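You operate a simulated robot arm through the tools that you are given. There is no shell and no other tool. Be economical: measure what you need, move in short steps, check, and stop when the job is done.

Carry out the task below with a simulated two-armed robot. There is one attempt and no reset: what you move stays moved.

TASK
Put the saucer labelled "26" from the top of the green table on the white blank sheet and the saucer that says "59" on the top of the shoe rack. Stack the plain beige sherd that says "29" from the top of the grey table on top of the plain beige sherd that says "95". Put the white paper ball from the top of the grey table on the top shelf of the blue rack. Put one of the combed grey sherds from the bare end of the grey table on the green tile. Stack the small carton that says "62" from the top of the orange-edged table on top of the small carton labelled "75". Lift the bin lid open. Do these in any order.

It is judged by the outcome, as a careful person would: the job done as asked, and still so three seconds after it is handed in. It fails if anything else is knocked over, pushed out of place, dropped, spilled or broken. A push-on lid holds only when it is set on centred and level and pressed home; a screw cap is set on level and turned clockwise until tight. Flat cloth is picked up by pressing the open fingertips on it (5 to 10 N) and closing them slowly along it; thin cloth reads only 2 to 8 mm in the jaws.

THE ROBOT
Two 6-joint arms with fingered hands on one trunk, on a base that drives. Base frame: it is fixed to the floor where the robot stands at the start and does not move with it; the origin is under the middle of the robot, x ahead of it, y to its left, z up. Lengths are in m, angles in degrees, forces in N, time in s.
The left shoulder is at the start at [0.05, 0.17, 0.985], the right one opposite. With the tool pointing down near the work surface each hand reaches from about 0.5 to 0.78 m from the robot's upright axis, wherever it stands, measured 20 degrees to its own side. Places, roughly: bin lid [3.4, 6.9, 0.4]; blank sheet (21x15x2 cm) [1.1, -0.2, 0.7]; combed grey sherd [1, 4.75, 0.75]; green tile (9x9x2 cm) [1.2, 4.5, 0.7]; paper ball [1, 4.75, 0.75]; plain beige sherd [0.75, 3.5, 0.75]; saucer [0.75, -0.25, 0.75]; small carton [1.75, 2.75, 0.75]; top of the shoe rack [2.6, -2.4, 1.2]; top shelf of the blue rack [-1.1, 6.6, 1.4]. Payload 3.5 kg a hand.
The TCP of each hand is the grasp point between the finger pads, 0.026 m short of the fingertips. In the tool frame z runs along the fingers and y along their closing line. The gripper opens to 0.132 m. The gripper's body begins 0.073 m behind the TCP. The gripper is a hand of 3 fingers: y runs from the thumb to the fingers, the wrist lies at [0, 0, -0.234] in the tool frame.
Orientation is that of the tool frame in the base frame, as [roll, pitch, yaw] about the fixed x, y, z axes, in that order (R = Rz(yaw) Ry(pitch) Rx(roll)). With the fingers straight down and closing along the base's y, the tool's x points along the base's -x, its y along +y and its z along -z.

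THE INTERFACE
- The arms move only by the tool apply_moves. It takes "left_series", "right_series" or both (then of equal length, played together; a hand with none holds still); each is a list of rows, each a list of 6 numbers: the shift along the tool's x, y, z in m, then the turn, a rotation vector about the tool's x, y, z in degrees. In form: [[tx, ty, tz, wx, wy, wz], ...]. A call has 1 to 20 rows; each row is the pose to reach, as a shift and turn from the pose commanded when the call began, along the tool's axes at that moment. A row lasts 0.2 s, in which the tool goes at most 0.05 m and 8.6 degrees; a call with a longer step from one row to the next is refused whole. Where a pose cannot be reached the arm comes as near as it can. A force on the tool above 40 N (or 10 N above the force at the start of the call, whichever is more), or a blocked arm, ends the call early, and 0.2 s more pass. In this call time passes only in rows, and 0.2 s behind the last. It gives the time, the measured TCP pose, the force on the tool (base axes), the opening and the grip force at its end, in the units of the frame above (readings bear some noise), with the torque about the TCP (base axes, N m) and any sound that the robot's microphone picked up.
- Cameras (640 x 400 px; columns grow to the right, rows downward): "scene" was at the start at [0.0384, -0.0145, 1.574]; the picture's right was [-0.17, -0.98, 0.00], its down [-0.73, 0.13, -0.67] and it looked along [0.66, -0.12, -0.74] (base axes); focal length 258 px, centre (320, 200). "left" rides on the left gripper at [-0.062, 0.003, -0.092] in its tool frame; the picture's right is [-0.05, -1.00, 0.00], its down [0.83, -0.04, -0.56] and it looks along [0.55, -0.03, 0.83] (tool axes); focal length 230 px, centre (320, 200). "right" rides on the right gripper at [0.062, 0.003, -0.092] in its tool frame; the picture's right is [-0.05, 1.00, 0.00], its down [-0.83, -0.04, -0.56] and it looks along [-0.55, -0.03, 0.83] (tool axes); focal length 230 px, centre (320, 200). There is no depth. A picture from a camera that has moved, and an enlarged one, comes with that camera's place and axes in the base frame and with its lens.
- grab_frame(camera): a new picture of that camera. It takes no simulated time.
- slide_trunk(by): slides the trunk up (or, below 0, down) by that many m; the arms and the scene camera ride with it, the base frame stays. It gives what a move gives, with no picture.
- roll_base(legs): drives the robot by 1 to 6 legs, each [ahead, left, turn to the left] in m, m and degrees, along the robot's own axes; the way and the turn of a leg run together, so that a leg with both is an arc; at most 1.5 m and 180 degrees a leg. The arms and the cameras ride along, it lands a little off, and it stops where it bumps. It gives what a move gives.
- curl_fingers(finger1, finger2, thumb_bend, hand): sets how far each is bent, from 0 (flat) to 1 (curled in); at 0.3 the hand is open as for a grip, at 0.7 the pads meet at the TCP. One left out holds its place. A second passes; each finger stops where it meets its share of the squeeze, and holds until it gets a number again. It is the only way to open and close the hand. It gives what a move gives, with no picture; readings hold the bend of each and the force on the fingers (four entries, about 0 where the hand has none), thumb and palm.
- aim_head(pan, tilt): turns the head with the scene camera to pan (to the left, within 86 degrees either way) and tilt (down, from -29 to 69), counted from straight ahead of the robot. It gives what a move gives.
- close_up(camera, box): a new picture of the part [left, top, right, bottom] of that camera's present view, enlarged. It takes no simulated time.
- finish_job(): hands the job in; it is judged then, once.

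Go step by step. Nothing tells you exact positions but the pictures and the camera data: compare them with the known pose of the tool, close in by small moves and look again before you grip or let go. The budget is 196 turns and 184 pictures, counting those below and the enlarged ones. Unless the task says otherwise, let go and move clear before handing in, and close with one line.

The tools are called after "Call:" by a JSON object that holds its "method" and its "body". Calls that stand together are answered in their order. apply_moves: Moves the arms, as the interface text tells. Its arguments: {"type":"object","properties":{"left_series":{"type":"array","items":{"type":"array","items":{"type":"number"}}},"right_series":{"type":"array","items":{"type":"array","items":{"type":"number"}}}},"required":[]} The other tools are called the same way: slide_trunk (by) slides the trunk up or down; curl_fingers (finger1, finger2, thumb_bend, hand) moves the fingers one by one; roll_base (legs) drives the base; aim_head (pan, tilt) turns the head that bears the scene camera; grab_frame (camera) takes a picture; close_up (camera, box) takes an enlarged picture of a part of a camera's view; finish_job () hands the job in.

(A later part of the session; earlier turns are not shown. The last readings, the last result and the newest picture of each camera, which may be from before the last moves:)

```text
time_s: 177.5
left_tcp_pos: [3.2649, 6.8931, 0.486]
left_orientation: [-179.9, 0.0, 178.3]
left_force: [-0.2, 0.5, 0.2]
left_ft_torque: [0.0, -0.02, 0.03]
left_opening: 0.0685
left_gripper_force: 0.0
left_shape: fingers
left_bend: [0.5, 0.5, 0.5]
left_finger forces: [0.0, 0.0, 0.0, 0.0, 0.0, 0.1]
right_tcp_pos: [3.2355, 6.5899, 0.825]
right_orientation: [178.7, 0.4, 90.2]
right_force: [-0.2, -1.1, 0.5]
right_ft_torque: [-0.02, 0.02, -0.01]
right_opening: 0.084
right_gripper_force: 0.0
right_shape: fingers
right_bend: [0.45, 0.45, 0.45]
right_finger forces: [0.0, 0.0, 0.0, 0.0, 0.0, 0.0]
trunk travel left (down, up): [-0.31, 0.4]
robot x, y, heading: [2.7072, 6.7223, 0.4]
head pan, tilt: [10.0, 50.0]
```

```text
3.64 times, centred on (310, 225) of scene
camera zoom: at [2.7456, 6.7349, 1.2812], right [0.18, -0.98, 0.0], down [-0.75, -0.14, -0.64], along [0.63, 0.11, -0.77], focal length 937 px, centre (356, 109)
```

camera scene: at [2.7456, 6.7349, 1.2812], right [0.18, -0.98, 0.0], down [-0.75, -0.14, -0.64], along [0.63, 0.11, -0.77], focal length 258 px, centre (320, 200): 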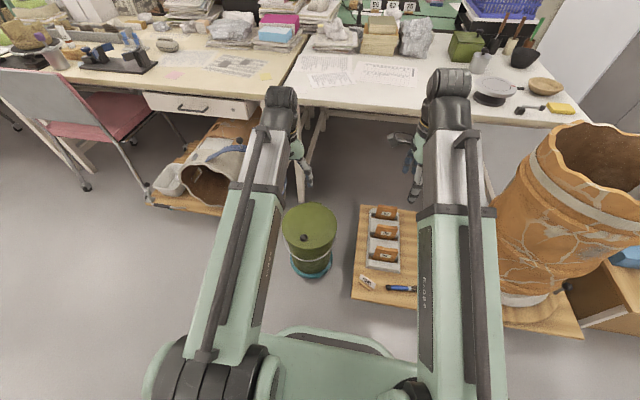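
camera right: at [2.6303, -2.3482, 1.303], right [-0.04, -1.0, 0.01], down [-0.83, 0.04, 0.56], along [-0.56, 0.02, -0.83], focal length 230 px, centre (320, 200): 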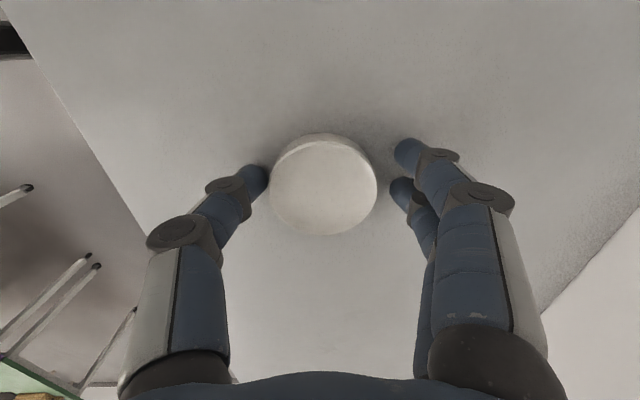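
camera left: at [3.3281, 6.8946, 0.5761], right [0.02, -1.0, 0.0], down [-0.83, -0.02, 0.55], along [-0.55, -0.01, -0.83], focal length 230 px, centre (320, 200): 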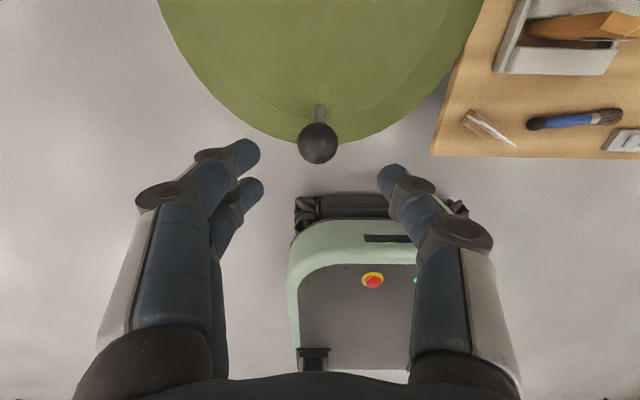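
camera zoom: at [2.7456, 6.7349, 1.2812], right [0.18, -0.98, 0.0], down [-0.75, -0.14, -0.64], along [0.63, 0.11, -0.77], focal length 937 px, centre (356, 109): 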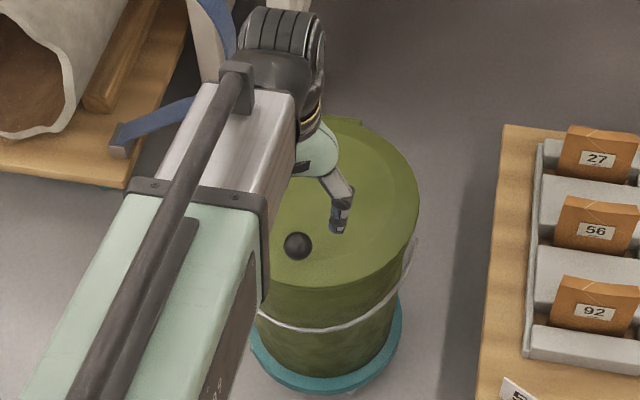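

Call:
{"method": "apply_moves", "body": {"left_series": [[0, -0.003, 0.04, 0, 0, 0], [0, -0.003, 0.075, 0, 0, 0], [0, -0.003, 0.086, 0, 0, 0]]}}

Call:
{"method": "curl_fingers", "body": {"hand": "left", "finger1": 0.66, "finger2": 0.66, "thumb_bend": 0.66}}

Call:
{"method": "grab_frame", "body": {"camera": "left"}}

```text
time_s: 178.3
left_tcp_pos: [3.2634, 6.889, 0.3999]
left_orientation: [-179.9, 0.1, 178.3]
left_force: [-0.3, 0.2, -0.2]
left_ft_torque: [0.01, 0.0, 0.0]
left_opening: 0.0685
left_gripper_force: 0.0
left_shape: fingers
left_bend: [0.5, 0.5, 0.5]
left_finger forces: [0.0, 0.0, 0.0, 0.1, 0.0, 0.0]
right_tcp_pos: [3.235, 6.5889, 0.825]
right_orientation: [178.8, 0.6, 90.2]
right_force: [-0.1, -0.3, 0.4]
right_ft_torque: [0.02, 0.01, -0.01]
right_opening: 0.0839
right_gripper_force: 0.1
right_shape: fingers
right_bend: [0.45, 0.45, 0.45]
right_finger forces: [0.0, 0.1, 0.0, 0.0, 0.0, 0.1]
trunk travel left (down, up): [-0.31, 0.4]
robot x, y, heading: [2.7084, 6.7226, 0.3]
head pan, tilt: [10.0, 50.0]
```

```text
time_s: 179.3
left_tcp_pos: [3.2657, 6.8887, 0.4003]
left_orientation: [180.0, 0.1, 178.3]
left_force: [-0.4, 2.6, -1.5]
left_ft_torque: [0.04, -0.01, 0.02]
left_opening: 0.0199
left_gripper_force: 0.8
left_shape: fingers
left_bend: [0.64, 0.66, 0.66]
left_finger forces: [1.6, 0.0, 0.1, 0.0, 0.1, 0.0]
right_tcp_pos: [3.2343, 6.5873, 0.8252]
right_orientation: [178.9, 0.5, 90.2]
right_force: [-1.0, -0.1, -0.1]
right_ft_torque: [-0.01, 0.06, 0.02]
right_opening: 0.084
right_gripper_force: 0.1
right_shape: fingers
right_bend: [0.45, 0.45, 0.45]
right_finger forces: [0.0, 0.0, 0.0, 0.0, 0.0, 0.0]
trunk travel left (down, up): [-0.31, 0.4]
robot x, y, heading: [2.7082, 6.719, 0.5]
head pan, tilt: [10.0, 50.0]
```

```text
102 pictures are left
camera left: at [3.3275, 6.8913, 0.4907], right [0.02, -1.0, 0.0], down [-0.83, -0.02, 0.55], along [-0.55, -0.01, -0.83], focal length 230 px, centre (320, 200)
```

left: 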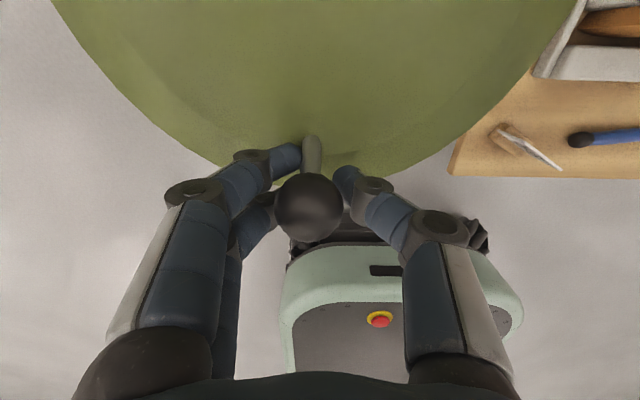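

Call:
{"method": "curl_fingers", "body": {"hand": "left", "finger1": 0.76, "finger2": 0.76, "thumb_bend": 0.76}}

Call:
{"method": "grab_frame", "body": {"camera": "left"}}

```text
time_s: 180.3
left_tcp_pos: [3.2654, 6.8894, 0.4006]
left_orientation: [180.0, 0.1, 178.3]
left_force: [-0.2, 7.3, -0.8]
left_ft_torque: [0.23, -0.03, 0.09]
left_opening: 0.0094
left_gripper_force: 8.8
left_shape: fingers
left_bend: [0.71, 0.75, 0.73]
left_finger forces: [10.9, 0.2, 0.0, 0.0, 6.3, 0.1]
right_tcp_pos: [3.2342, 6.5893, 0.8255]
right_orientation: [178.8, 0.5, 90.1]
right_force: [0.2, -0.2, -0.5]
right_ft_torque: [0.0, -0.01, -0.01]
right_opening: 0.084
right_gripper_force: 0.1
right_shape: fingers
right_bend: [0.45, 0.45, 0.45]
right_finger forces: [0.0, 0.0, 0.0, 0.0, 0.0, 0.0]
trunk travel left (down, up): [-0.31, 0.4]
robot x, y, heading: [2.7092, 6.7238, 0.0]
head pan, tilt: [10.0, 50.0]
```

```text
101 pictures are left
camera left: at [3.3276, 6.8916, 0.4906], right [0.02, -1.0, 0.0], down [-0.83, -0.02, 0.55], along [-0.55, -0.01, -0.83], focal length 230 px, centre (320, 200)
```

left: 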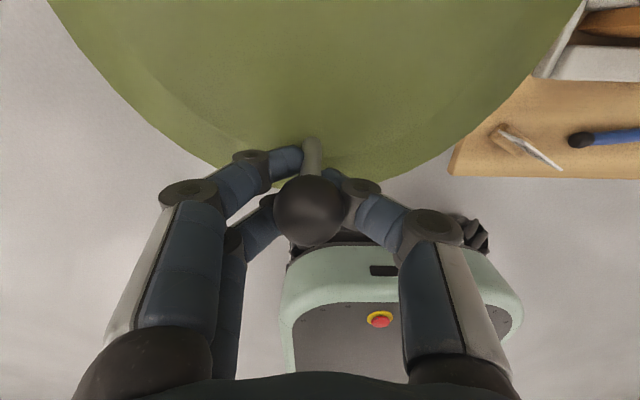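

Call:
{"method": "apply_moves", "body": {"left_series": [[-0.0105, 0, -0.0302, 0, -6, 0], [-0.0251, 0.001, -0.0586, 0, -12, 0], [-0.0435, 0.001, -0.0847, 0, -18, 0]]}}

Call:
{"method": "grab_frame", "body": {"camera": "scene"}}

Call:
{"method": "grab_frame", "body": {"camera": "left"}}

```text
time_s: 181.1
left_tcp_pos: [3.3072, 6.8883, 0.4844]
left_orientation: [-180.0, 18.2, 178.2]
left_force: [-5.2, -3.0, 1.6]
left_ft_torque: [-0.14, 0.2, -0.01]
left_opening: 0.0021
left_gripper_force: 15.3
left_shape: fingers
left_bend: [0.74, 0.76, 0.74]
left_finger forces: [8.6, 12.4, 0.0, 0.0, 10.0, 0.0]
right_tcp_pos: [3.2345, 6.5873, 0.825]
right_orientation: [178.8, 0.6, 90.2]
right_force: [-0.8, 1.2, -0.2]
right_ft_torque: [0.01, 0.02, -0.01]
right_opening: 0.0843
right_gripper_force: 0.1
right_shape: fingers
right_bend: [0.45, 0.45, 0.45]
right_finger forces: [0.0, 0.0, 0.1, 0.1, 0.0, 0.0]
trunk travel left (down, up): [-0.31, 0.4]
robot x, y, heading: [2.7077, 6.7218, 0.3]
head pan, tilt: [10.0, 50.0]
```

```text
100 pictures are left
camera scene: at [2.7455, 6.7346, 1.2811], right [0.18, -0.98, 0.0], down [-0.75, -0.14, -0.64], along [0.63, 0.11, -0.77], focal length 258 px, centre (320, 200)
```

scene: 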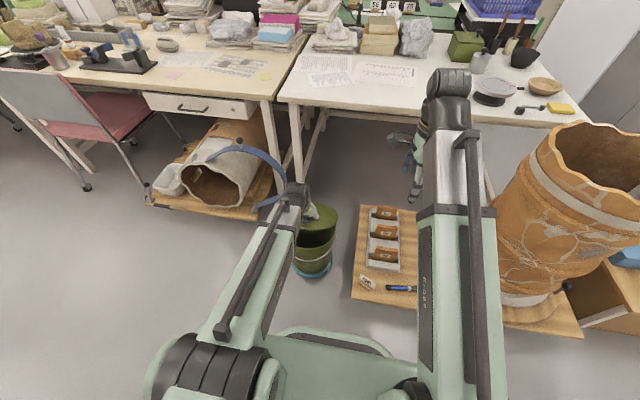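

```text
99 pictures are left
camera left: at [3.338, 6.8914, 0.5898], right [0.02, -1.0, 0.02], down [-0.96, -0.01, 0.27], along [-0.27, -0.02, -0.96], focal length 230 px, centre (320, 200)
```

left: 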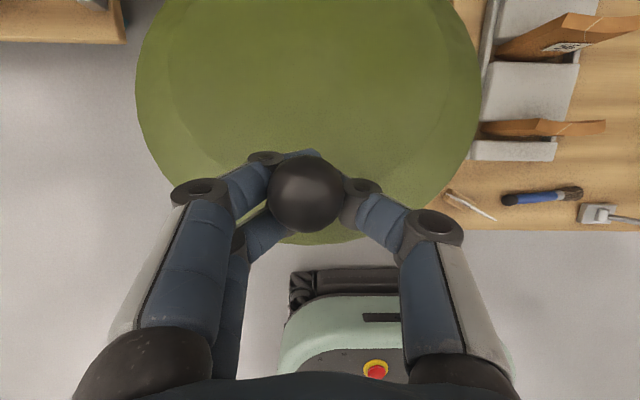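

Call:
{"method": "apply_moves", "body": {"left_series": [[-0.028, 0.001, -0.0154, 0, -6, 0], [-0.0579, 0.001, -0.0267, 0, -12, 0], [-0.089, 0.002, -0.0339, 0, -18, 0], [-0.1209, 0.003, -0.0366, 0, -24, 0], [-0.1528, 0.004, -0.0347, 0, -30, 0], [-0.1842, 0.005, -0.0285, 0, -36, 0]]}}

Call:
{"method": "grab_frame", "body": {"camera": "scene"}}

Call:
{"method": "grab_frame", "body": {"camera": "left"}}

```text
time_s: 182.2
left_tcp_pos: [3.4153, 6.8889, 0.5627]
left_orientation: [179.4, 43.4, 177.7]
left_force: [-21.0, -1.0, 21.7]
left_ft_torque: [0.86, 2.7, -0.37]
left_opening: 0.0063
left_gripper_force: 70.6
left_shape: fingers
left_bend: [0.71, 0.83, 0.74]
left_finger forces: [44.9, 97.0, 0.1, 0.1, 0.0, 0.0]
right_tcp_pos: [3.2336, 6.5884, 0.8265]
right_orientation: [178.7, 0.4, 90.4]
right_force: [-0.7, -0.4, -0.8]
right_ft_torque: [0.0, -0.04, 0.0]
right_opening: 0.0842
right_gripper_force: 0.0
right_shape: fingers
right_bend: [0.45, 0.45, 0.45]
right_finger forces: [0.0, 0.0, 0.0, 0.1, 0.1, 0.1]
trunk travel left (down, up): [-0.31, 0.4]
robot x, y, heading: [2.7082, 6.7242, 0.2]
head pan, tilt: [10.0, 50.0]
stopped in row 5 (left hand): the force on the tool passed its limit at 46 N (the readings are from after the stop); the commanded pose is now the measured one
```

```text
98 pictures are left
camera scene: at [2.7428, 6.7344, 1.2813], right [0.18, -0.98, 0.0], down [-0.75, -0.14, -0.64], along [0.63, 0.12, -0.76], focal length 258 px, centre (320, 200)
```

scene: 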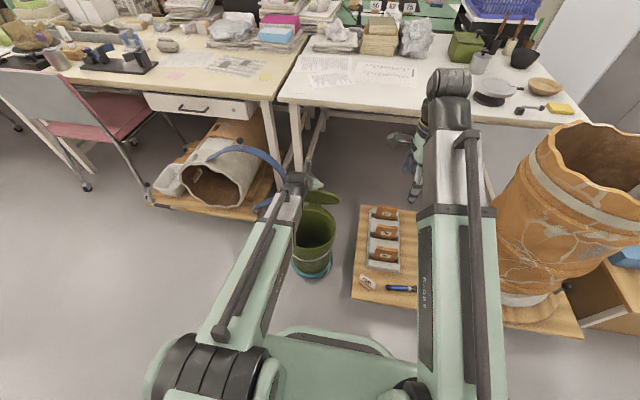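

```text
97 pictures are left
camera left: at [3.3975, 6.8933, 0.67], right [0.0, -1.0, 0.03], down [-0.99, -0.01, -0.17], along [0.17, -0.03, -0.99], focal length 230 px, centre (320, 200)
```

left: 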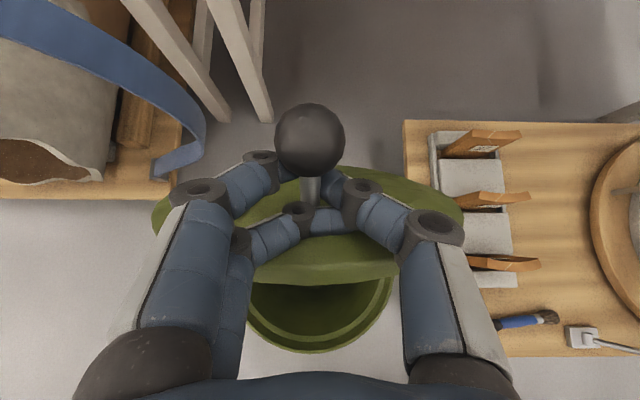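

The lid is about 57° open. The knob tips away from me, so I have to unpitch the hand as it goes over. I relieve the jam first.

Call:
{"method": "apply_moves", "body": {"left_series": [[0, 0, -0.003, 0, 5, 0], [-0.0014, 0, -0.0015, 0, 11, 0]]}}

Call:
{"method": "grab_frame", "body": {"camera": "left"}}

```text
time_s: 182.8
left_tcp_pos: [3.4172, 6.8893, 0.5624]
left_orientation: [179.7, 32.4, 178.1]
left_force: [-6.5, -0.3, 12.3]
left_ft_torque: [-0.05, 0.22, 0.13]
left_opening: 0.0042
left_gripper_force: 19.8
left_shape: fingers
left_bend: [0.73, 0.81, 0.73]
left_finger forces: [7.5, 31.6, 0.0, 0.0, 0.1, 0.1]
right_tcp_pos: [3.2325, 6.5883, 0.8259]
right_orientation: [178.7, 0.5, 90.1]
right_force: [-0.3, 0.3, 0.4]
right_ft_torque: [0.03, 0.03, 0.02]
right_opening: 0.0841
right_gripper_force: 0.1
right_shape: fingers
right_bend: [0.45, 0.45, 0.45]
right_finger forces: [0.1, 0.1, 0.1, 0.0, 0.0, 0.1]
trunk travel left (down, up): [-0.31, 0.4]
robot x, y, heading: [2.7112, 6.7247, 0.1]
head pan, tilt: [10.0, 50.0]
```

```text
96 pictures are left
camera left: at [3.4206, 6.8931, 0.672], right [0.01, -1.0, 0.02], down [-1.0, -0.01, 0.02], along [-0.02, -0.02, -1.0], focal length 230 px, centre (320, 200)
```

left: 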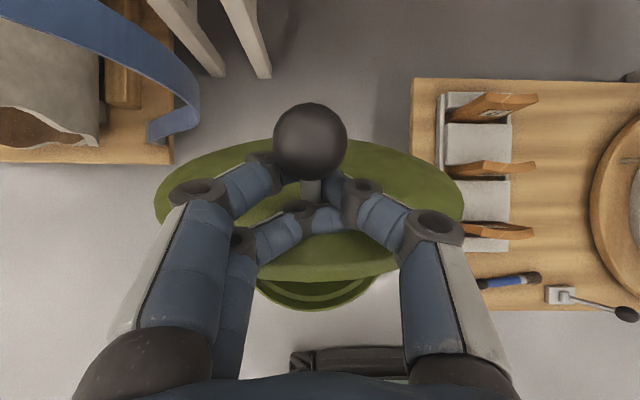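

Call:
{"method": "apply_moves", "body": {"left_series": [[-0.0142, 0, 0.007, 0, 5, 0], [-0.0284, 0, 0.0145, 0, 9, 0]]}}

Call:
{"method": "grab_frame", "body": {"camera": "left"}}

```text
time_s: 183.4
left_tcp_pos: [3.4484, 6.8904, 0.5701]
left_orientation: [179.6, 23.6, 178.0]
left_force: [-9.8, 3.6, 35.6]
left_ft_torque: [0.17, 0.41, 0.07]
left_opening: 0.0026
left_gripper_force: 28.5
left_shape: fingers
left_bend: [0.74, 0.82, 0.73]
left_finger forces: [4.7, 51.5, 0.0, 0.1, 0.0, 0.1]
right_tcp_pos: [3.2322, 6.5875, 0.8268]
right_orientation: [178.6, 0.5, 90.3]
right_force: [-0.9, -0.4, 0.0]
right_ft_torque: [0.0, 0.01, 0.01]
right_opening: 0.084
right_gripper_force: 0.1
right_shape: fingers
right_bend: [0.45, 0.45, 0.45]
right_finger forces: [0.0, 0.0, 0.0, 0.0, 0.0, 0.1]
trunk travel left (down, up): [-0.31, 0.4]
robot x, y, heading: [2.7109, 6.7211, 0.1]
head pan, tilt: [10.0, 50.0]
```

```text
95 pictures are left
camera left: at [3.4696, 6.8923, 0.6773], right [0.02, -1.0, 0.01], down [-0.98, -0.01, 0.18], along [-0.17, -0.02, -0.98], focal length 230 px, centre (320, 200)
```

left: 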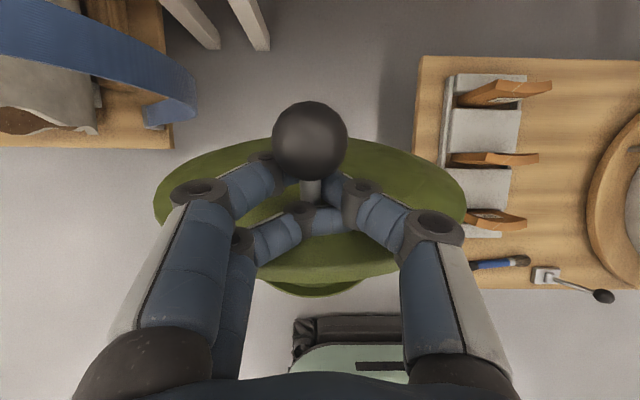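

Call:
{"method": "apply_moves", "body": {"left_series": [[-0.003, 0, -0.007, 0, 3, 0], [-0.007, 0, -0.006, 0, 7, 0]]}}

Call:
{"method": "roll_base", "body": {"legs": [[0.03, 0, 0]]}}

Call:
{"method": "grab_frame", "body": {"camera": "left"}}

```text
time_s: 184.0
left_tcp_pos: [3.4523, 6.8893, 0.5728]
left_orientation: [179.7, 16.2, 178.1]
left_force: [-1.0, -0.1, 2.8]
left_ft_torque: [-0.03, 0.05, 0.08]
left_opening: 0.0023
left_gripper_force: 14.2
left_shape: fingers
left_bend: [0.74, 0.8, 0.73]
left_finger forces: [6.5, 21.7, 0.0, 0.0, 0.0, 0.1]
right_tcp_pos: [3.2335, 6.5884, 0.824]
right_orientation: [178.7, 0.5, 90.3]
right_force: [0.2, 0.6, 0.0]
right_ft_torque: [0.04, -0.01, -0.01]
right_opening: 0.0839
right_gripper_force: 0.0
right_shape: fingers
right_bend: [0.45, 0.45, 0.45]
right_finger forces: [0.1, 0.0, 0.1, 0.1, 0.0, 0.0]
trunk travel left (down, up): [-0.31, 0.4]
robot x, y, heading: [2.7091, 6.7238, 0.3]
head pan, tilt: [10.0, 50.0]
```

```text
time_s: 184.8
left_tcp_pos: [3.4829, 6.8884, 0.5761]
left_orientation: [179.7, 16.5, 178.1]
left_force: [-3.1, 1.8, 15.9]
left_ft_torque: [0.11, 0.51, -0.08]
left_opening: 0.0029
left_gripper_force: 27.2
left_shape: fingers
left_bend: [0.73, 0.81, 0.72]
left_finger forces: [8.9, 44.6, 0.0, 0.0, 0.0, 0.0]
right_tcp_pos: [3.2631, 6.5883, 0.8251]
right_orientation: [178.7, 0.5, 90.3]
right_force: [-0.9, -0.5, -1.0]
right_ft_torque: [-0.02, 0.0, 0.0]
right_opening: 0.0844
right_gripper_force: 0.1
right_shape: fingers
right_bend: [0.45, 0.45, 0.45]
right_finger forces: [0.1, 0.0, 0.0, 0.0, 0.1, 0.1]
trunk travel left (down, up): [-0.31, 0.4]
robot x, y, heading: [2.7345, 6.7213, 0.2]
head pan, tilt: [10.0, 50.0]
```

```text
94 pictures are left
camera left: at [3.5164, 6.8911, 0.6791], right [0.02, -1.0, 0.01], down [-0.95, -0.01, 0.3], along [-0.3, -0.01, -0.95], focal length 230 px, centre (320, 200)
```

left: 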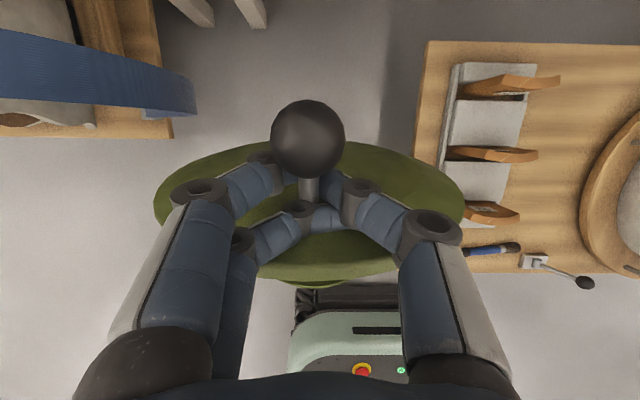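

Call:
{"method": "apply_moves", "body": {"left_series": [[0, 0, -0.003, 0, 4, 0], [0, 0, -0.003, 0, 8, 0]]}}

Call:
{"method": "roll_base", "body": {"legs": [[0.03, 0, 0]]}}

Call:
{"method": "apply_moves", "body": {"left_series": [[0, 0, 0, 0, 4, 0], [0, 0, 0.001, 0, 8, 0]]}}

Call:
{"method": "roll_base", "body": {"legs": [[0.03, 0, 0]]}}

Call:
{"method": "grab_frame", "body": {"camera": "left"}}

Call:
{"method": "grab_frame", "body": {"camera": "scene"}}

```text
time_s: 185.4
left_tcp_pos: [3.4802, 6.8879, 0.576]
left_orientation: [179.7, 8.3, 178.1]
left_force: [0.8, 0.3, -5.8]
left_ft_torque: [-0.04, 0.06, 0.06]
left_opening: 0.0027
left_gripper_force: 3.2
left_shape: fingers
left_bend: [0.73, 0.8, 0.72]
left_finger forces: [6.7, 0.0, 0.0, 0.1, 0.0, 0.0]
right_tcp_pos: [3.2649, 6.589, 0.8233]
right_orientation: [178.8, 0.5, 90.3]
right_force: [0.5, -0.5, 0.0]
right_ft_torque: [0.0, -0.04, -0.01]
right_opening: 0.0842
right_gripper_force: 0.0
right_shape: fingers
right_bend: [0.45, 0.45, 0.45]
right_finger forces: [0.0, 0.0, 0.1, 0.1, 0.1, 0.0]
trunk travel left (down, up): [-0.31, 0.4]
robot x, y, heading: [2.7395, 6.7188, 0.3]
head pan, tilt: [10.0, 50.0]
```

```text
time_s: 186.2
left_tcp_pos: [3.5105, 6.889, 0.5765]
left_orientation: [179.7, 8.4, 178.1]
left_force: [-2.3, -0.4, -10.2]
left_ft_torque: [-0.09, 0.3, 0.03]
left_opening: 0.0039
left_gripper_force: 6.8
left_shape: fingers
left_bend: [0.72, 0.8, 0.72]
left_finger forces: [12.1, 1.8, 0.0, 0.1, 0.0, 0.0]
right_tcp_pos: [3.2957, 6.5887, 0.824]
right_orientation: [178.7, 0.5, 90.2]
right_force: [-0.4, 1.2, 0.0]
right_ft_torque: [0.0, 0.0, 0.01]
right_opening: 0.0842
right_gripper_force: 0.1
right_shape: fingers
right_bend: [0.45, 0.45, 0.45]
right_finger forces: [0.0, 0.0, 0.0, 0.0, 0.0, 0.1]
trunk travel left (down, up): [-0.31, 0.4]
robot x, y, heading: [2.7711, 6.724, 0.5]
head pan, tilt: [10.0, 50.0]
```

```text
time_s: 186.8
left_tcp_pos: [3.5115, 6.888, 0.5761]
left_orientation: [179.7, 0.4, 178.1]
left_force: [-0.6, 0.1, -4.9]
left_ft_torque: [-0.05, 0.05, 0.07]
left_opening: 0.0027
left_gripper_force: 3.3
left_shape: fingers
left_bend: [0.73, 0.79, 0.72]
left_finger forces: [6.9, 0.0, 0.0, 0.0, 0.0, 0.1]
right_tcp_pos: [3.2955, 6.5894, 0.824]
right_orientation: [178.8, 0.5, 90.2]
right_force: [-0.4, -0.1, -0.1]
right_ft_torque: [0.0, -0.01, 0.0]
right_opening: 0.0842
right_gripper_force: 0.0
right_shape: fingers
right_bend: [0.45, 0.45, 0.45]
right_finger forces: [0.0, 0.0, 0.1, 0.1, 0.1, 0.1]
trunk travel left (down, up): [-0.31, 0.4]
robot x, y, heading: [2.7645, 6.7195, 0.5]
head pan, tilt: [10.0, 50.0]
```

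```text
time_s: 187.7
left_tcp_pos: [3.5421, 6.8882, 0.5728]
left_orientation: [179.8, 0.1, 178.1]
left_force: [-6.2, -0.9, -23.2]
left_ft_torque: [-0.22, 0.35, 0.11]
left_opening: 0.0047
left_gripper_force: 8.9
left_shape: fingers
left_bend: [0.71, 0.79, 0.72]
left_finger forces: [17.8, 0.1, 0.0, 0.0, 0.0, 0.0]
right_tcp_pos: [3.3244, 6.589, 0.8242]
right_orientation: [178.8, 0.6, 90.2]
right_force: [-0.1, -0.6, -0.2]
right_ft_torque: [-0.01, -0.01, 0.01]
right_opening: 0.0841
right_gripper_force: 0.1
right_shape: fingers
right_bend: [0.45, 0.45, 0.45]
right_finger forces: [0.0, 0.0, 0.0, 0.0, 0.0, 0.1]
trunk travel left (down, up): [-0.31, 0.4]
robot x, y, heading: [2.8005, 6.7261, 0.1]
head pan, tilt: [10.0, 50.0]
```

```text
93 pictures are left
camera left: at [3.6046, 6.8898, 0.6642], right [0.02, -1.0, 0.0], down [-0.83, -0.02, 0.55], along [-0.55, -0.01, -0.83], focal length 230 px, centre (320, 200)
```

left: 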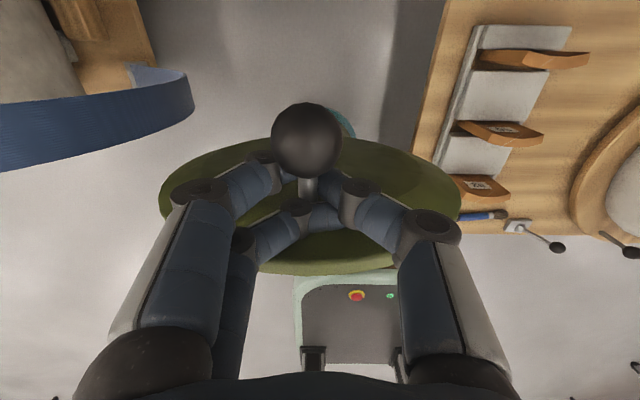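

```text
92 pictures are left
camera scene: at [2.8375, 6.7357, 1.2809], right [0.18, -0.98, 0.0], down [-0.75, -0.14, -0.64], along [0.63, 0.11, -0.77], focal length 258 px, centre (320, 200)
```

scene: 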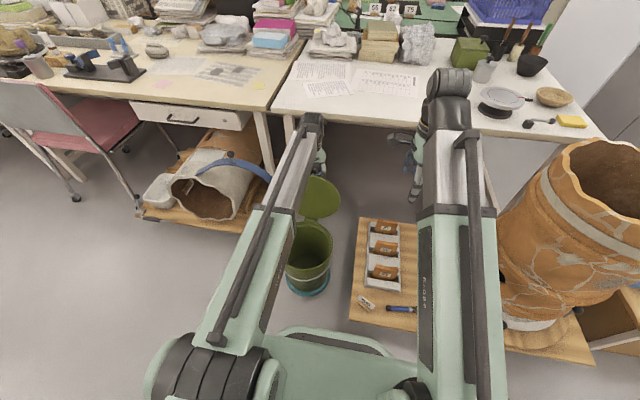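

Call:
{"method": "apply_moves", "body": {"left_series": [[-0.006, 0, 0.005, 0, 3, 0], [-0.015, 0, 0.008, 0, 6, 0], [-0.024, 0, 0.012, 0, 8, 0]]}}

Call:
{"method": "grab_frame", "body": {"camera": "left"}}

Call:
{"method": "close_up", "body": {"camera": "scene", "box": [250, 100, 410, 320]}}

```text
time_s: 188.5
left_tcp_pos: [3.5125, 6.8874, 0.5697]
left_orientation: [179.8, -7.5, 178.2]
left_force: [1.9, 2.7, 38.1]
left_ft_torque: [0.24, 0.32, 0.04]
left_opening: 0.0005
left_gripper_force: 30.1
left_shape: fingers
left_bend: [0.74, 0.82, 0.73]
left_finger forces: [4.6, 55.1, 0.0, 0.1, 0.0, 0.1]
left hand out of reach, approached as far as the arm can: row 1, 2, 3
right_tcp_pos: [3.3233, 6.5881, 0.8268]
right_orientation: [178.6, 0.5, 90.2]
right_force: [0.4, 0.1, 0.1]
right_ft_torque: [0.0, 0.02, -0.03]
right_opening: 0.0844
right_gripper_force: 0.1
right_shape: fingers
right_bend: [0.45, 0.45, 0.45]
right_finger forces: [0.0, 0.0, 0.0, 0.1, 0.1, 0.0]
trunk travel left (down, up): [-0.31, 0.4]
robot x, y, heading: [2.799, 6.7205, 0.2]
head pan, tilt: [10.0, 50.0]
```

```text
91 pictures are left
camera left: at [3.5868, 6.8895, 0.651], right [0.02, -1.0, -0.01], down [-0.75, -0.02, 0.66], along [-0.66, 0.0, -0.75], focal length 230 px, centre (320, 200)
```

left: 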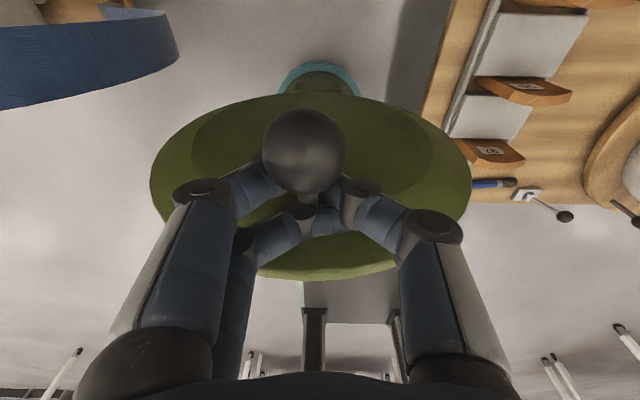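

```text
1.82 times, centred on (330, 210) of scene
camera zoom: at [2.8333, 6.7347, 1.2819], right [0.18, -0.98, 0.0], down [-0.75, -0.14, -0.64], along [0.63, 0.11, -0.76], focal length 468 px, centre (302, 182)
```

zoom: 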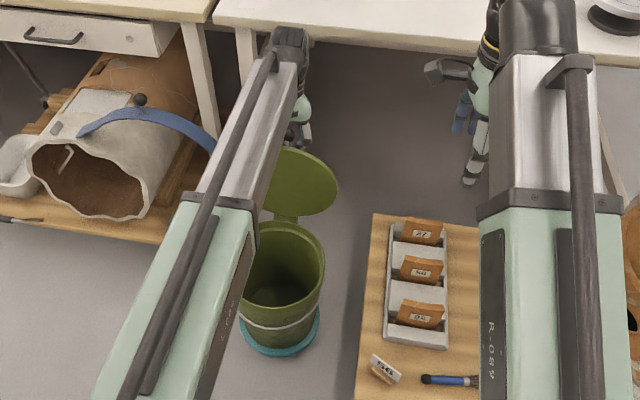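

Call:
{"method": "apply_moves", "body": {"left_series": [[0, 0, -0.006, 0, -6, 0], [0, 0, -0.01, 0, -12, 0]]}}

Call:
{"method": "roll_base", "body": {"legs": [[0.035, 0, 0]]}}

Call:
{"method": "grab_frame", "body": {"camera": "left"}}

```text
time_s: 189.1
left_tcp_pos: [3.5134, 6.8875, 0.572]
left_orientation: [179.8, 4.1, 178.1]
left_force: [-2.3, -3.4, 0.5]
left_ft_torque: [-0.14, 0.56, -0.04]
left_opening: 0.0032
left_gripper_force: 26.0
left_shape: fingers
left_bend: [0.72, 0.81, 0.73]
left_finger forces: [13.2, 39.3, 0.0, 0.0, 0.1, 0.0]
right_tcp_pos: [3.3249, 6.5878, 0.8252]
right_orientation: [178.8, 0.4, 90.2]
right_force: [0.1, -0.4, -0.3]
right_ft_torque: [-0.02, 0.01, 0.01]
right_opening: 0.0839
right_gripper_force: 0.0
right_shape: fingers
right_bend: [0.45, 0.45, 0.45]
right_finger forces: [0.1, 0.0, 0.0, 0.1, 0.0, 0.1]
trunk travel left (down, up): [-0.31, 0.4]
robot x, y, heading: [2.7975, 6.719, 0.2]
head pan, tilt: [10.0, 50.0]
```

```text
time_s: 189.9
left_tcp_pos: [3.5489, 6.8882, 0.5704]
left_orientation: [179.8, 3.9, 178.2]
left_force: [-10.1, -3.8, -30.4]
left_ft_torque: [-0.4, 0.61, 0.08]
left_opening: 0.0068
left_gripper_force: 16.6
left_shape: fingers
left_bend: [0.7, 0.79, 0.72]
left_finger forces: [25.4, 6.8, 0.0, 0.0, 0.0, 0.1]
right_tcp_pos: [3.3587, 6.5896, 0.8242]
right_orientation: [178.9, 0.5, 90.3]
right_force: [0.6, -0.7, -1.1]
right_ft_torque: [-0.03, 0.01, -0.07]
right_opening: 0.0839
right_gripper_force: 0.0
right_shape: fingers
right_bend: [0.45, 0.45, 0.45]
right_finger forces: [0.1, 0.0, 0.0, 0.0, 0.0, 0.0]
trunk travel left (down, up): [-0.31, 0.4]
robot x, y, heading: [2.8315, 6.7195, 0.4]
head pan, tilt: [10.0, 50.0]
```

```text
89 pictures are left
camera left: at [3.605, 6.8902, 0.6658], right [0.02, -1.0, 0.0], down [-0.87, -0.02, 0.5], along [-0.5, -0.01, -0.87], focal length 230 px, centre (320, 200)
```

left: 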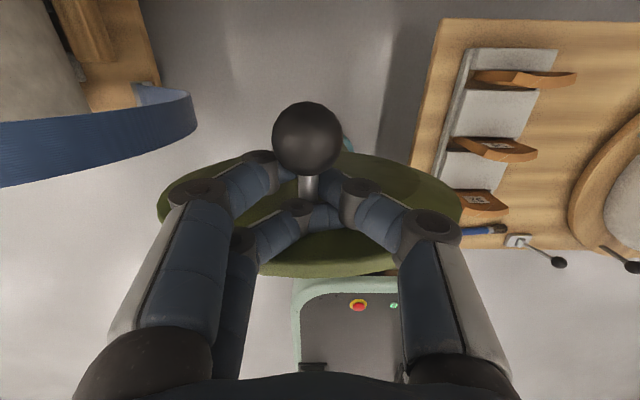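

Call:
{"method": "apply_moves", "body": {"left_series": [[0, 0, 0.006, 0, 0, 0], [-0.01, 0, 0.01, 0, 3, 0], [-0.02, 0, 0.014, 0, 6, 0]]}}

Call:
{"method": "grab_frame", "body": {"camera": "left"}}

```text
time_s: 190.7
left_tcp_pos: [3.5692, 6.8883, 0.5637]
left_orientation: [179.8, -2.0, 178.2]
left_force: [4.1, 2.9, 16.5]
left_ft_torque: [0.11, 0.64, -0.02]
left_opening: 0.0052
left_gripper_force: 28.6
left_shape: fingers
left_bend: [0.71, 0.8, 0.72]
left_finger forces: [14.8, 43.2, 0.0, 0.0, 0.0, 0.0]
right_tcp_pos: [3.359, 6.5889, 0.8255]
right_orientation: [178.7, 0.6, 90.2]
right_force: [-0.2, -0.6, 0.2]
right_ft_torque: [-0.02, -0.01, 0.01]
right_opening: 0.084
right_gripper_force: 0.0
right_shape: fingers
right_bend: [0.45, 0.45, 0.45]
right_finger forces: [0.0, 0.0, 0.0, 0.1, 0.0, 0.0]
trunk travel left (down, up): [-0.31, 0.4]
robot x, y, heading: [2.8317, 6.7232, 0.4]
head pan, tilt: [10.0, 50.0]
```

```text
88 pictures are left
camera left: at [3.6353, 6.8898, 0.6512], right [0.02, -1.0, -0.01], down [-0.81, -0.02, 0.58], along [-0.58, -0.01, -0.81], focal length 230 px, centre (320, 200)
```

left: 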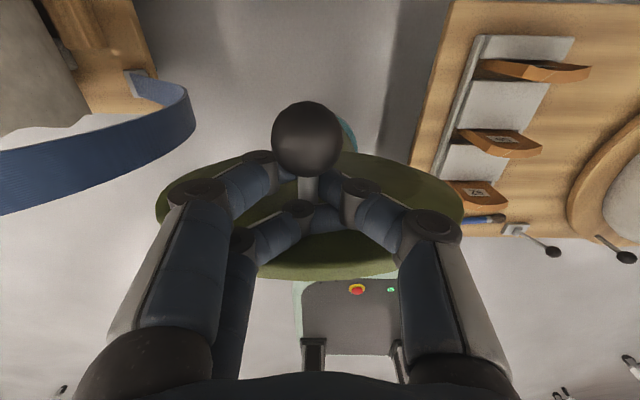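

Call:
{"method": "apply_moves", "body": {"left_series": [[0, 0, -0.003, 0, 0, 0]]}}

Call:
{"method": "curl_fingers", "body": {"hand": "left", "finger1": 0.5, "finger2": 0.5, "thumb_bend": 0.5}}

Call:
{"method": "grab_frame", "body": {"camera": "left"}}

Call:
{"method": "close_up", "body": {"camera": "scene", "box": [250, 100, 410, 320]}}

```text
time_s: 191.1
left_tcp_pos: [3.5684, 6.8881, 0.5633]
left_orientation: [179.8, -2.1, 178.0]
left_force: [-0.5, 0.7, 5.2]
left_ft_torque: [-0.04, 0.48, -0.04]
left_opening: 0.0055
left_gripper_force: 24.2
left_shape: fingers
left_bend: [0.72, 0.8, 0.72]
left_finger forces: [14.2, 34.0, 0.0, 0.0, 0.1, 0.0]
right_tcp_pos: [3.3594, 6.5885, 0.8242]
right_orientation: [178.7, 0.4, 90.2]
right_force: [0.9, -0.2, 0.2]
right_ft_torque: [0.01, 0.02, 0.0]
right_opening: 0.084
right_gripper_force: 0.0
right_shape: fingers
right_bend: [0.45, 0.45, 0.45]
right_finger forces: [0.0, 0.0, 0.0, 0.0, 0.0, 0.0]
trunk travel left (down, up): [-0.31, 0.4]
robot x, y, heading: [2.8331, 6.7232, 0.4]
head pan, tilt: [10.0, 50.0]
```

```text
time_s: 192.1
left_tcp_pos: [3.5678, 6.8874, 0.5652]
left_orientation: [179.8, -2.0, 178.1]
left_force: [3.5, -11.6, 13.5]
left_ft_torque: [0.06, 0.25, 0.0]
left_opening: 0.0669
left_gripper_force: 10.6
left_shape: fingers
left_bend: [0.5, 0.79, 0.5]
left_finger forces: [0.1, 21.0, 0.0, 0.0, 0.1, 0.1]
right_tcp_pos: [3.3576, 6.5878, 0.8239]
right_orientation: [178.7, 0.4, 90.2]
right_force: [0.1, -0.6, -0.9]
right_ft_torque: [-0.02, 0.05, -0.01]
right_opening: 0.0842
right_gripper_force: 0.2
right_shape: fingers
right_bend: [0.45, 0.45, 0.45]
right_finger forces: [0.0, 0.0, 0.0, 0.0, 0.0, 0.0]
trunk travel left (down, up): [-0.31, 0.4]
robot x, y, heading: [2.8333, 6.7263, 0.3]
head pan, tilt: [10.0, 50.0]
```

```text
87 pictures are left
camera left: at [3.6347, 6.8889, 0.6532], right [0.02, -1.0, -0.01], down [-0.81, -0.02, 0.58], along [-0.58, -0.01, -0.81], focal length 230 px, centre (320, 200)
```

left: 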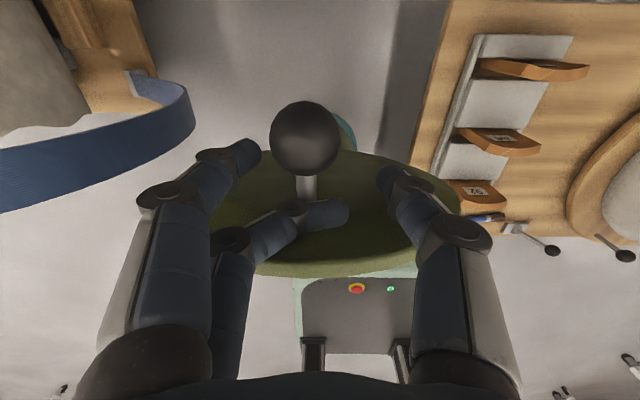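

```text
1.82 times, centred on (330, 210) of scene
camera zoom: at [2.8696, 6.7345, 1.2812], right [0.18, -0.98, 0.0], down [-0.75, -0.14, -0.64], along [0.63, 0.11, -0.77], focal length 468 px, centre (302, 182)
```

zoom: 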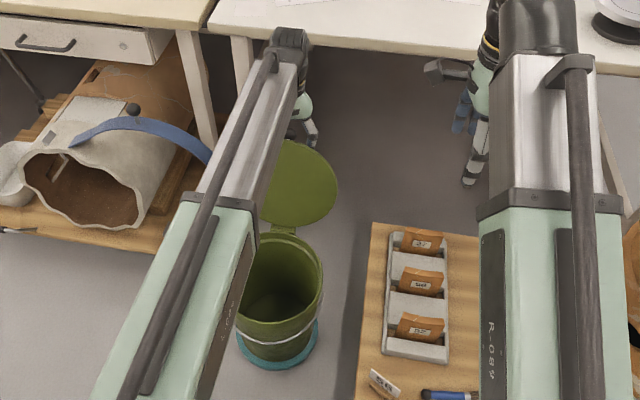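

Call:
{"method": "apply_moves", "body": {"left_series": [[-0.005, 0.004, -0.004, 0, 0, 0], [-0.008, 0.006, -0.008, 0, 0, 0]]}}

Call:
{"method": "grab_frame", "body": {"camera": "left"}}

```text
time_s: 192.7
left_tcp_pos: [3.5709, 6.8937, 0.5733]
left_orientation: [179.7, -1.9, 178.2]
left_force: [2.4, -6.8, 8.2]
left_ft_torque: [-0.1, 0.11, -0.04]
left_opening: 0.067
left_gripper_force: 7.4
left_shape: fingers
left_bend: [0.5, 0.8, 0.5]
left_finger forces: [0.0, 14.6, 0.0, 0.1, 0.0, 0.1]
left hand out of reach, approached as far as the arm can: row 1, 2
right_tcp_pos: [3.3587, 6.5888, 0.8243]
right_orientation: [178.7, 0.5, 90.2]
right_force: [0.1, 0.0, 0.1]
right_ft_torque: [0.02, -0.03, -0.04]
right_opening: 0.0841
right_gripper_force: 0.0
right_shape: fingers
right_bend: [0.45, 0.45, 0.45]
right_finger forces: [0.1, 0.1, 0.0, 0.0, 0.0, 0.1]
trunk travel left (down, up): [-0.31, 0.4]
robot x, y, heading: [2.8366, 6.7257, 0.2]
head pan, tilt: [10.0, 50.0]
```

```text
85 pictures are left
camera left: at [3.6368, 6.8955, 0.6613], right [0.02, -1.0, -0.01], down [-0.81, -0.02, 0.58], along [-0.58, -0.01, -0.81], focal length 230 px, centre (320, 200)
```

left: 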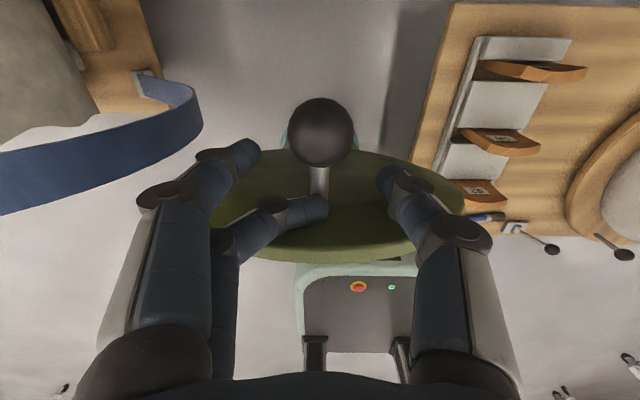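

Call:
{"method": "curl_fingers", "body": {"hand": "left", "finger2": 0.5}}

Call:
{"method": "grab_frame", "body": {"camera": "left"}}

```text
time_s: 193.7
left_tcp_pos: [3.5713, 6.893, 0.5728]
left_orientation: [179.8, -1.8, 178.0]
left_force: [3.5, -7.3, 9.4]
left_ft_torque: [-0.06, 0.13, -0.05]
left_opening: 0.0673
left_gripper_force: 7.2
left_shape: fingers
left_bend: [0.5, 0.81, 0.5]
left_finger forces: [0.0, 14.6, 0.1, 0.0, 0.0, 0.1]
right_tcp_pos: [3.3588, 6.5885, 0.8247]
right_orientation: [178.7, 0.4, 90.3]
right_force: [0.1, -0.7, 0.6]
right_ft_torque: [-0.01, 0.03, 0.03]
right_opening: 0.084
right_gripper_force: 0.1
right_shape: fingers
right_bend: [0.45, 0.45, 0.45]
right_finger forces: [0.0, 0.0, 0.0, 0.1, 0.0, 0.0]
trunk travel left (down, up): [-0.31, 0.4]
robot x, y, heading: [2.835, 6.7189, 0.3]
head pan, tilt: [10.0, 50.0]
```

```text
84 pictures are left
camera left: at [3.6368, 6.8945, 0.6608], right [0.02, -1.0, -0.01], down [-0.81, -0.02, 0.58], along [-0.58, -0.01, -0.81], focal length 230 px, centre (320, 200)
```

left: 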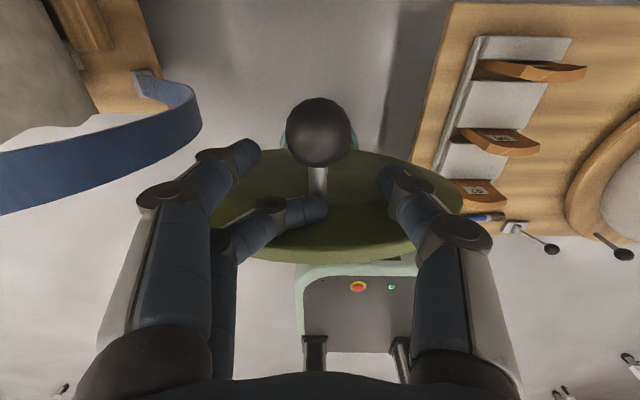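

Call:
{"method": "slide_trunk", "body": {"by": 0.02}}

Call:
{"method": "grab_frame", "body": {"camera": "left"}}

```text
time_s: 194.4
left_tcp_pos: [3.5706, 6.8934, 0.5925]
left_orientation: [179.8, -2.1, 178.2]
left_force: [0.3, 0.8, -0.1]
left_ft_torque: [0.01, 0.0, -0.03]
left_opening: 0.0673
left_gripper_force: 0.1
left_shape: fingers
left_bend: [0.5, 0.5, 0.5]
left_finger forces: [0.0, 0.3, 0.0, 0.0, 0.0, 0.0]
right_tcp_pos: [3.3595, 6.5897, 0.8451]
right_orientation: [178.9, 0.5, 90.1]
right_force: [-1.0, -0.8, 0.2]
right_ft_torque: [0.01, -0.02, -0.02]
right_opening: 0.0842
right_gripper_force: 0.1
right_shape: fingers
right_bend: [0.45, 0.45, 0.45]
right_finger forces: [0.2, 0.1, 0.0, 0.1, 0.0, 0.1]
trunk travel left (down, up): [-0.33, 0.38]
robot x, y, heading: [2.8342, 6.7232, 0.2]
head pan, tilt: [10.0, 50.0]
```

```text
83 pictures are left
camera left: at [3.6369, 6.8956, 0.6799], right [0.02, -1.0, -0.01], down [-0.81, -0.02, 0.58], along [-0.58, -0.01, -0.81], focal length 230 px, centre (320, 200)
```

left: 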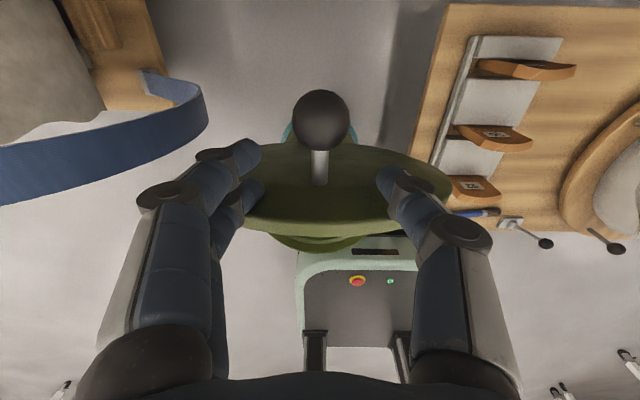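

Call:
{"method": "slide_trunk", "body": {"by": 0.12}}

Call:
{"method": "grab_frame", "body": {"camera": "left"}}

Call:
{"method": "roll_base", "body": {"legs": [[-0.15, 0, 0]]}}

Call:
{"method": "grab_frame", "body": {"camera": "scene"}}

```text
time_s: 195.9
left_tcp_pos: [3.5714, 6.8937, 0.7123]
left_orientation: [179.9, -2.1, 178.0]
left_force: [-0.3, 0.0, 0.2]
left_ft_torque: [0.01, 0.01, 0.01]
left_opening: 0.0671
left_gripper_force: 0.1
left_shape: fingers
left_bend: [0.5, 0.5, 0.5]
left_finger forces: [0.0, 0.0, 0.0, 0.0, 0.1, 0.0]
right_tcp_pos: [3.3591, 6.5892, 0.9642]
right_orientation: [178.8, 0.4, 90.2]
right_force: [-0.4, 0.5, 0.1]
right_ft_torque: [0.0, -0.06, 0.0]
right_opening: 0.0846
right_gripper_force: 0.1
right_shape: fingers
right_bend: [0.45, 0.45, 0.45]
right_finger forces: [0.1, 0.0, 0.0, 0.0, 0.1, 0.0]
trunk travel left (down, up): [-0.45, 0.26]
robot x, y, heading: [2.8346, 6.7282, 0.1]
head pan, tilt: [10.0, 50.0]
```

```text
82 pictures are left
camera left: at [3.637, 6.8951, 0.8001], right [0.02, -1.0, -0.01], down [-0.81, -0.02, 0.58], along [-0.58, -0.01, -0.81], focal length 230 px, centre (320, 200)
```

left: 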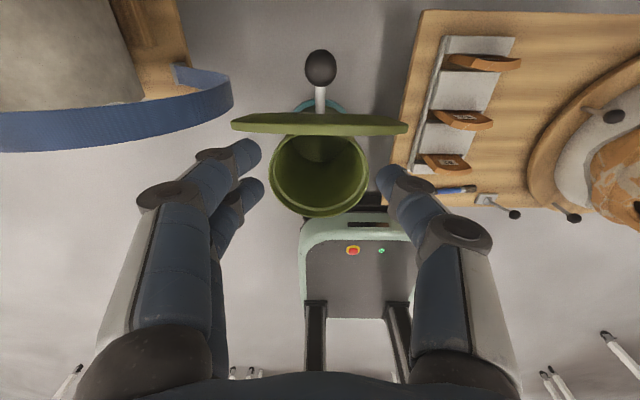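

```text
time_s: 197.3
left_tcp_pos: [3.4198, 6.8937, 0.7111]
left_orientation: [179.8, -1.7, 178.3]
left_force: [0.2, 0.5, 0.2]
left_ft_torque: [0.01, -0.05, 0.02]
left_opening: 0.0673
left_gripper_force: 0.0
left_shape: fingers
left_bend: [0.5, 0.5, 0.5]
left_finger forces: [0.1, 0.0, 0.0, 0.0, 0.1, 0.0]
right_tcp_pos: [3.2083, 6.5887, 0.9653]
right_orientation: [178.7, 0.5, 90.3]
right_force: [-0.4, 0.8, 1.1]
right_ft_torque: [0.02, -0.02, 0.0]
right_opening: 0.0842
right_gripper_force: 0.0
right_shape: fingers
right_bend: [0.45, 0.45, 0.45]
right_finger forces: [0.0, 0.1, 0.0, 0.0, 0.0, 0.0]
trunk travel left (down, up): [-0.45, 0.26]
robot x, y, heading: [2.6866, 6.7243, 0.4]
head pan, tilt: [10.0, 50.0]
```

```text
81 pictures are left
camera scene: at [2.7192, 6.7347, 1.4212], right [0.18, -0.98, 0.0], down [-0.75, -0.14, -0.64], along [0.63, 0.12, -0.77], focal length 258 px, centre (320, 200)
```

scene: 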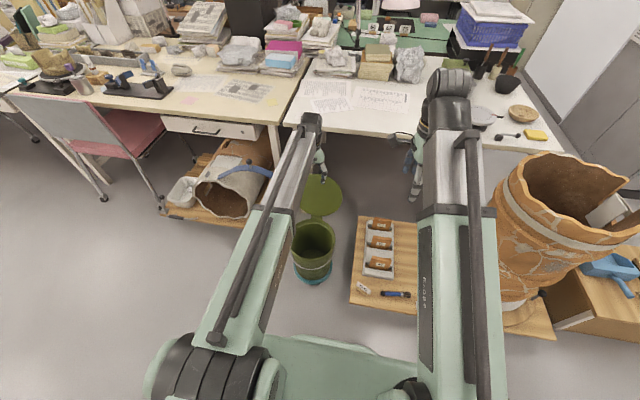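

The lid is open and stays up. Next, the grey table from its near side: I raise, back out, and look through the gap near y≈5.5.

Call:
{"method": "roll_base", "body": {"legs": [[-0.38, 0, 0]]}}

Call:
{"method": "slide_trunk", "body": {"by": 0.26}}

Call:
{"method": "roll_base", "body": {"legs": [[0, -1.2, 0], [0, 0, 90], [0, 0, 90]]}}

Call:
{"method": "aim_head", "body": {"pan": 0, "tilt": 35}}

Call:
{"method": "grab_frame", "body": {"camera": "scene"}}

```text
time_s: 199.7
left_tcp_pos: [3.0404, 6.89, 0.7121]
left_orientation: [179.8, -1.9, 178.1]
left_force: [0.2, 0.4, 0.4]
left_ft_torque: [0.0, -0.02, 0.03]
left_opening: 0.0672
left_gripper_force: 0.0
left_shape: fingers
left_bend: [0.5, 0.5, 0.5]
left_finger forces: [0.0, 0.0, 0.1, 0.1, 0.1, 0.0]
right_tcp_pos: [2.8273, 6.5852, 0.9642]
right_orientation: [178.8, 0.5, 90.1]
right_force: [0.6, 0.6, 0.2]
right_ft_torque: [0.02, 0.01, 0.03]
right_opening: 0.084
right_gripper_force: 0.1
right_shape: fingers
right_bend: [0.45, 0.45, 0.45]
right_finger forces: [0.0, 0.1, 0.0, 0.0, 0.0, 0.0]
trunk travel left (down, up): [-0.45, 0.26]
robot x, y, heading: [2.3045, 6.7217, 0.1]
head pan, tilt: [10.0, 50.0]
```

```text
time_s: 202.3
left_tcp_pos: [3.0405, 6.8888, 0.9725]
left_orientation: [179.8, -2.0, 178.0]
left_force: [-0.4, -0.4, -0.4]
left_ft_torque: [-0.02, 0.0, 0.01]
left_opening: 0.0669
left_gripper_force: 0.1
left_shape: fingers
left_bend: [0.5, 0.5, 0.5]
left_finger forces: [0.0, 0.1, 0.1, 0.1, 0.0, 0.1]
right_tcp_pos: [2.8286, 6.5846, 1.2245]
right_orientation: [178.8, 0.5, 90.1]
right_force: [0.4, 0.0, -0.3]
right_ft_torque: [-0.02, 0.01, -0.01]
right_opening: 0.0841
right_gripper_force: 0.0
right_shape: fingers
right_bend: [0.45, 0.45, 0.45]
right_finger forces: [0.1, 0.0, 0.0, 0.1, 0.0, 0.1]
trunk travel left (down, up): [-0.71, 0.0]
robot x, y, heading: [2.307, 6.7197, 0.2]
head pan, tilt: [10.0, 50.0]
```

```text
time_s: 215.9
left_tcp_pos: [1.5587, 5.3893, 0.9721]
left_orientation: [179.8, -2.0, -2.8]
left_force: [-0.2, 0.5, 0.1]
left_ft_torque: [0.0, 0.01, 0.0]
left_opening: 0.0671
left_gripper_force: 0.0
left_shape: fingers
left_bend: [0.5, 0.5, 0.5]
left_finger forces: [0.0, 0.0, 0.0, 0.0, 0.0, 0.1]
right_tcp_pos: [1.7765, 5.6899, 1.2243]
right_orientation: [178.8, 0.5, -90.7]
right_force: [0.8, -0.7, 0.2]
right_ft_torque: [-0.01, -0.01, 0.02]
right_opening: 0.0842
right_gripper_force: 0.0
right_shape: fingers
right_bend: [0.45, 0.45, 0.45]
right_finger forces: [0.0, 0.0, 0.0, 0.1, 0.0, 0.0]
trunk travel left (down, up): [-0.71, 0.0]
robot x, y, heading: [2.2988, 5.5473, 179.6]
head pan, tilt: [10.0, 50.0]
```

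```text
time_s: 216.7
left_tcp_pos: [1.5595, 5.3885, 0.9725]
left_orientation: [179.8, -2.1, -2.8]
left_force: [-0.1, 0.1, -0.9]
left_ft_torque: [-0.03, 0.01, 0.02]
left_opening: 0.0673
left_gripper_force: 0.0
left_shape: fingers
left_bend: [0.5, 0.5, 0.5]
left_finger forces: [0.0, 0.1, 0.1, 0.0, 0.0, 0.0]
right_tcp_pos: [1.7743, 5.6904, 1.2248]
right_orientation: [178.8, 0.5, -90.6]
right_force: [-0.2, 0.5, 0.4]
right_ft_torque: [0.0, 0.01, -0.01]
right_opening: 0.084
right_gripper_force: 0.1
right_shape: fingers
right_bend: [0.45, 0.45, 0.45]
right_finger forces: [0.1, 0.0, 0.0, 0.0, 0.0, 0.1]
trunk travel left (down, up): [-0.71, 0.0]
robot x, y, heading: [2.3022, 5.5505, 179.6]
head pan, tilt: [0.0, 35.0]
```

```text
80 pictures are left
camera scene: at [2.2507, 5.5478, 1.7028], right [0.01, 1.0, 0.0], down [0.57, -0.01, -0.82], along [-0.82, 0.01, -0.57], focal length 258 px, centre (320, 200)
```

scene: 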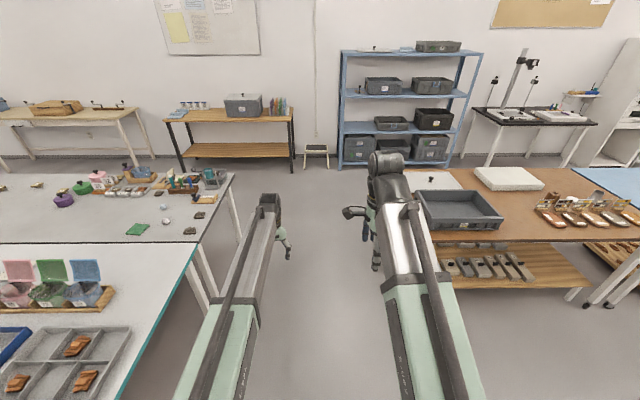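

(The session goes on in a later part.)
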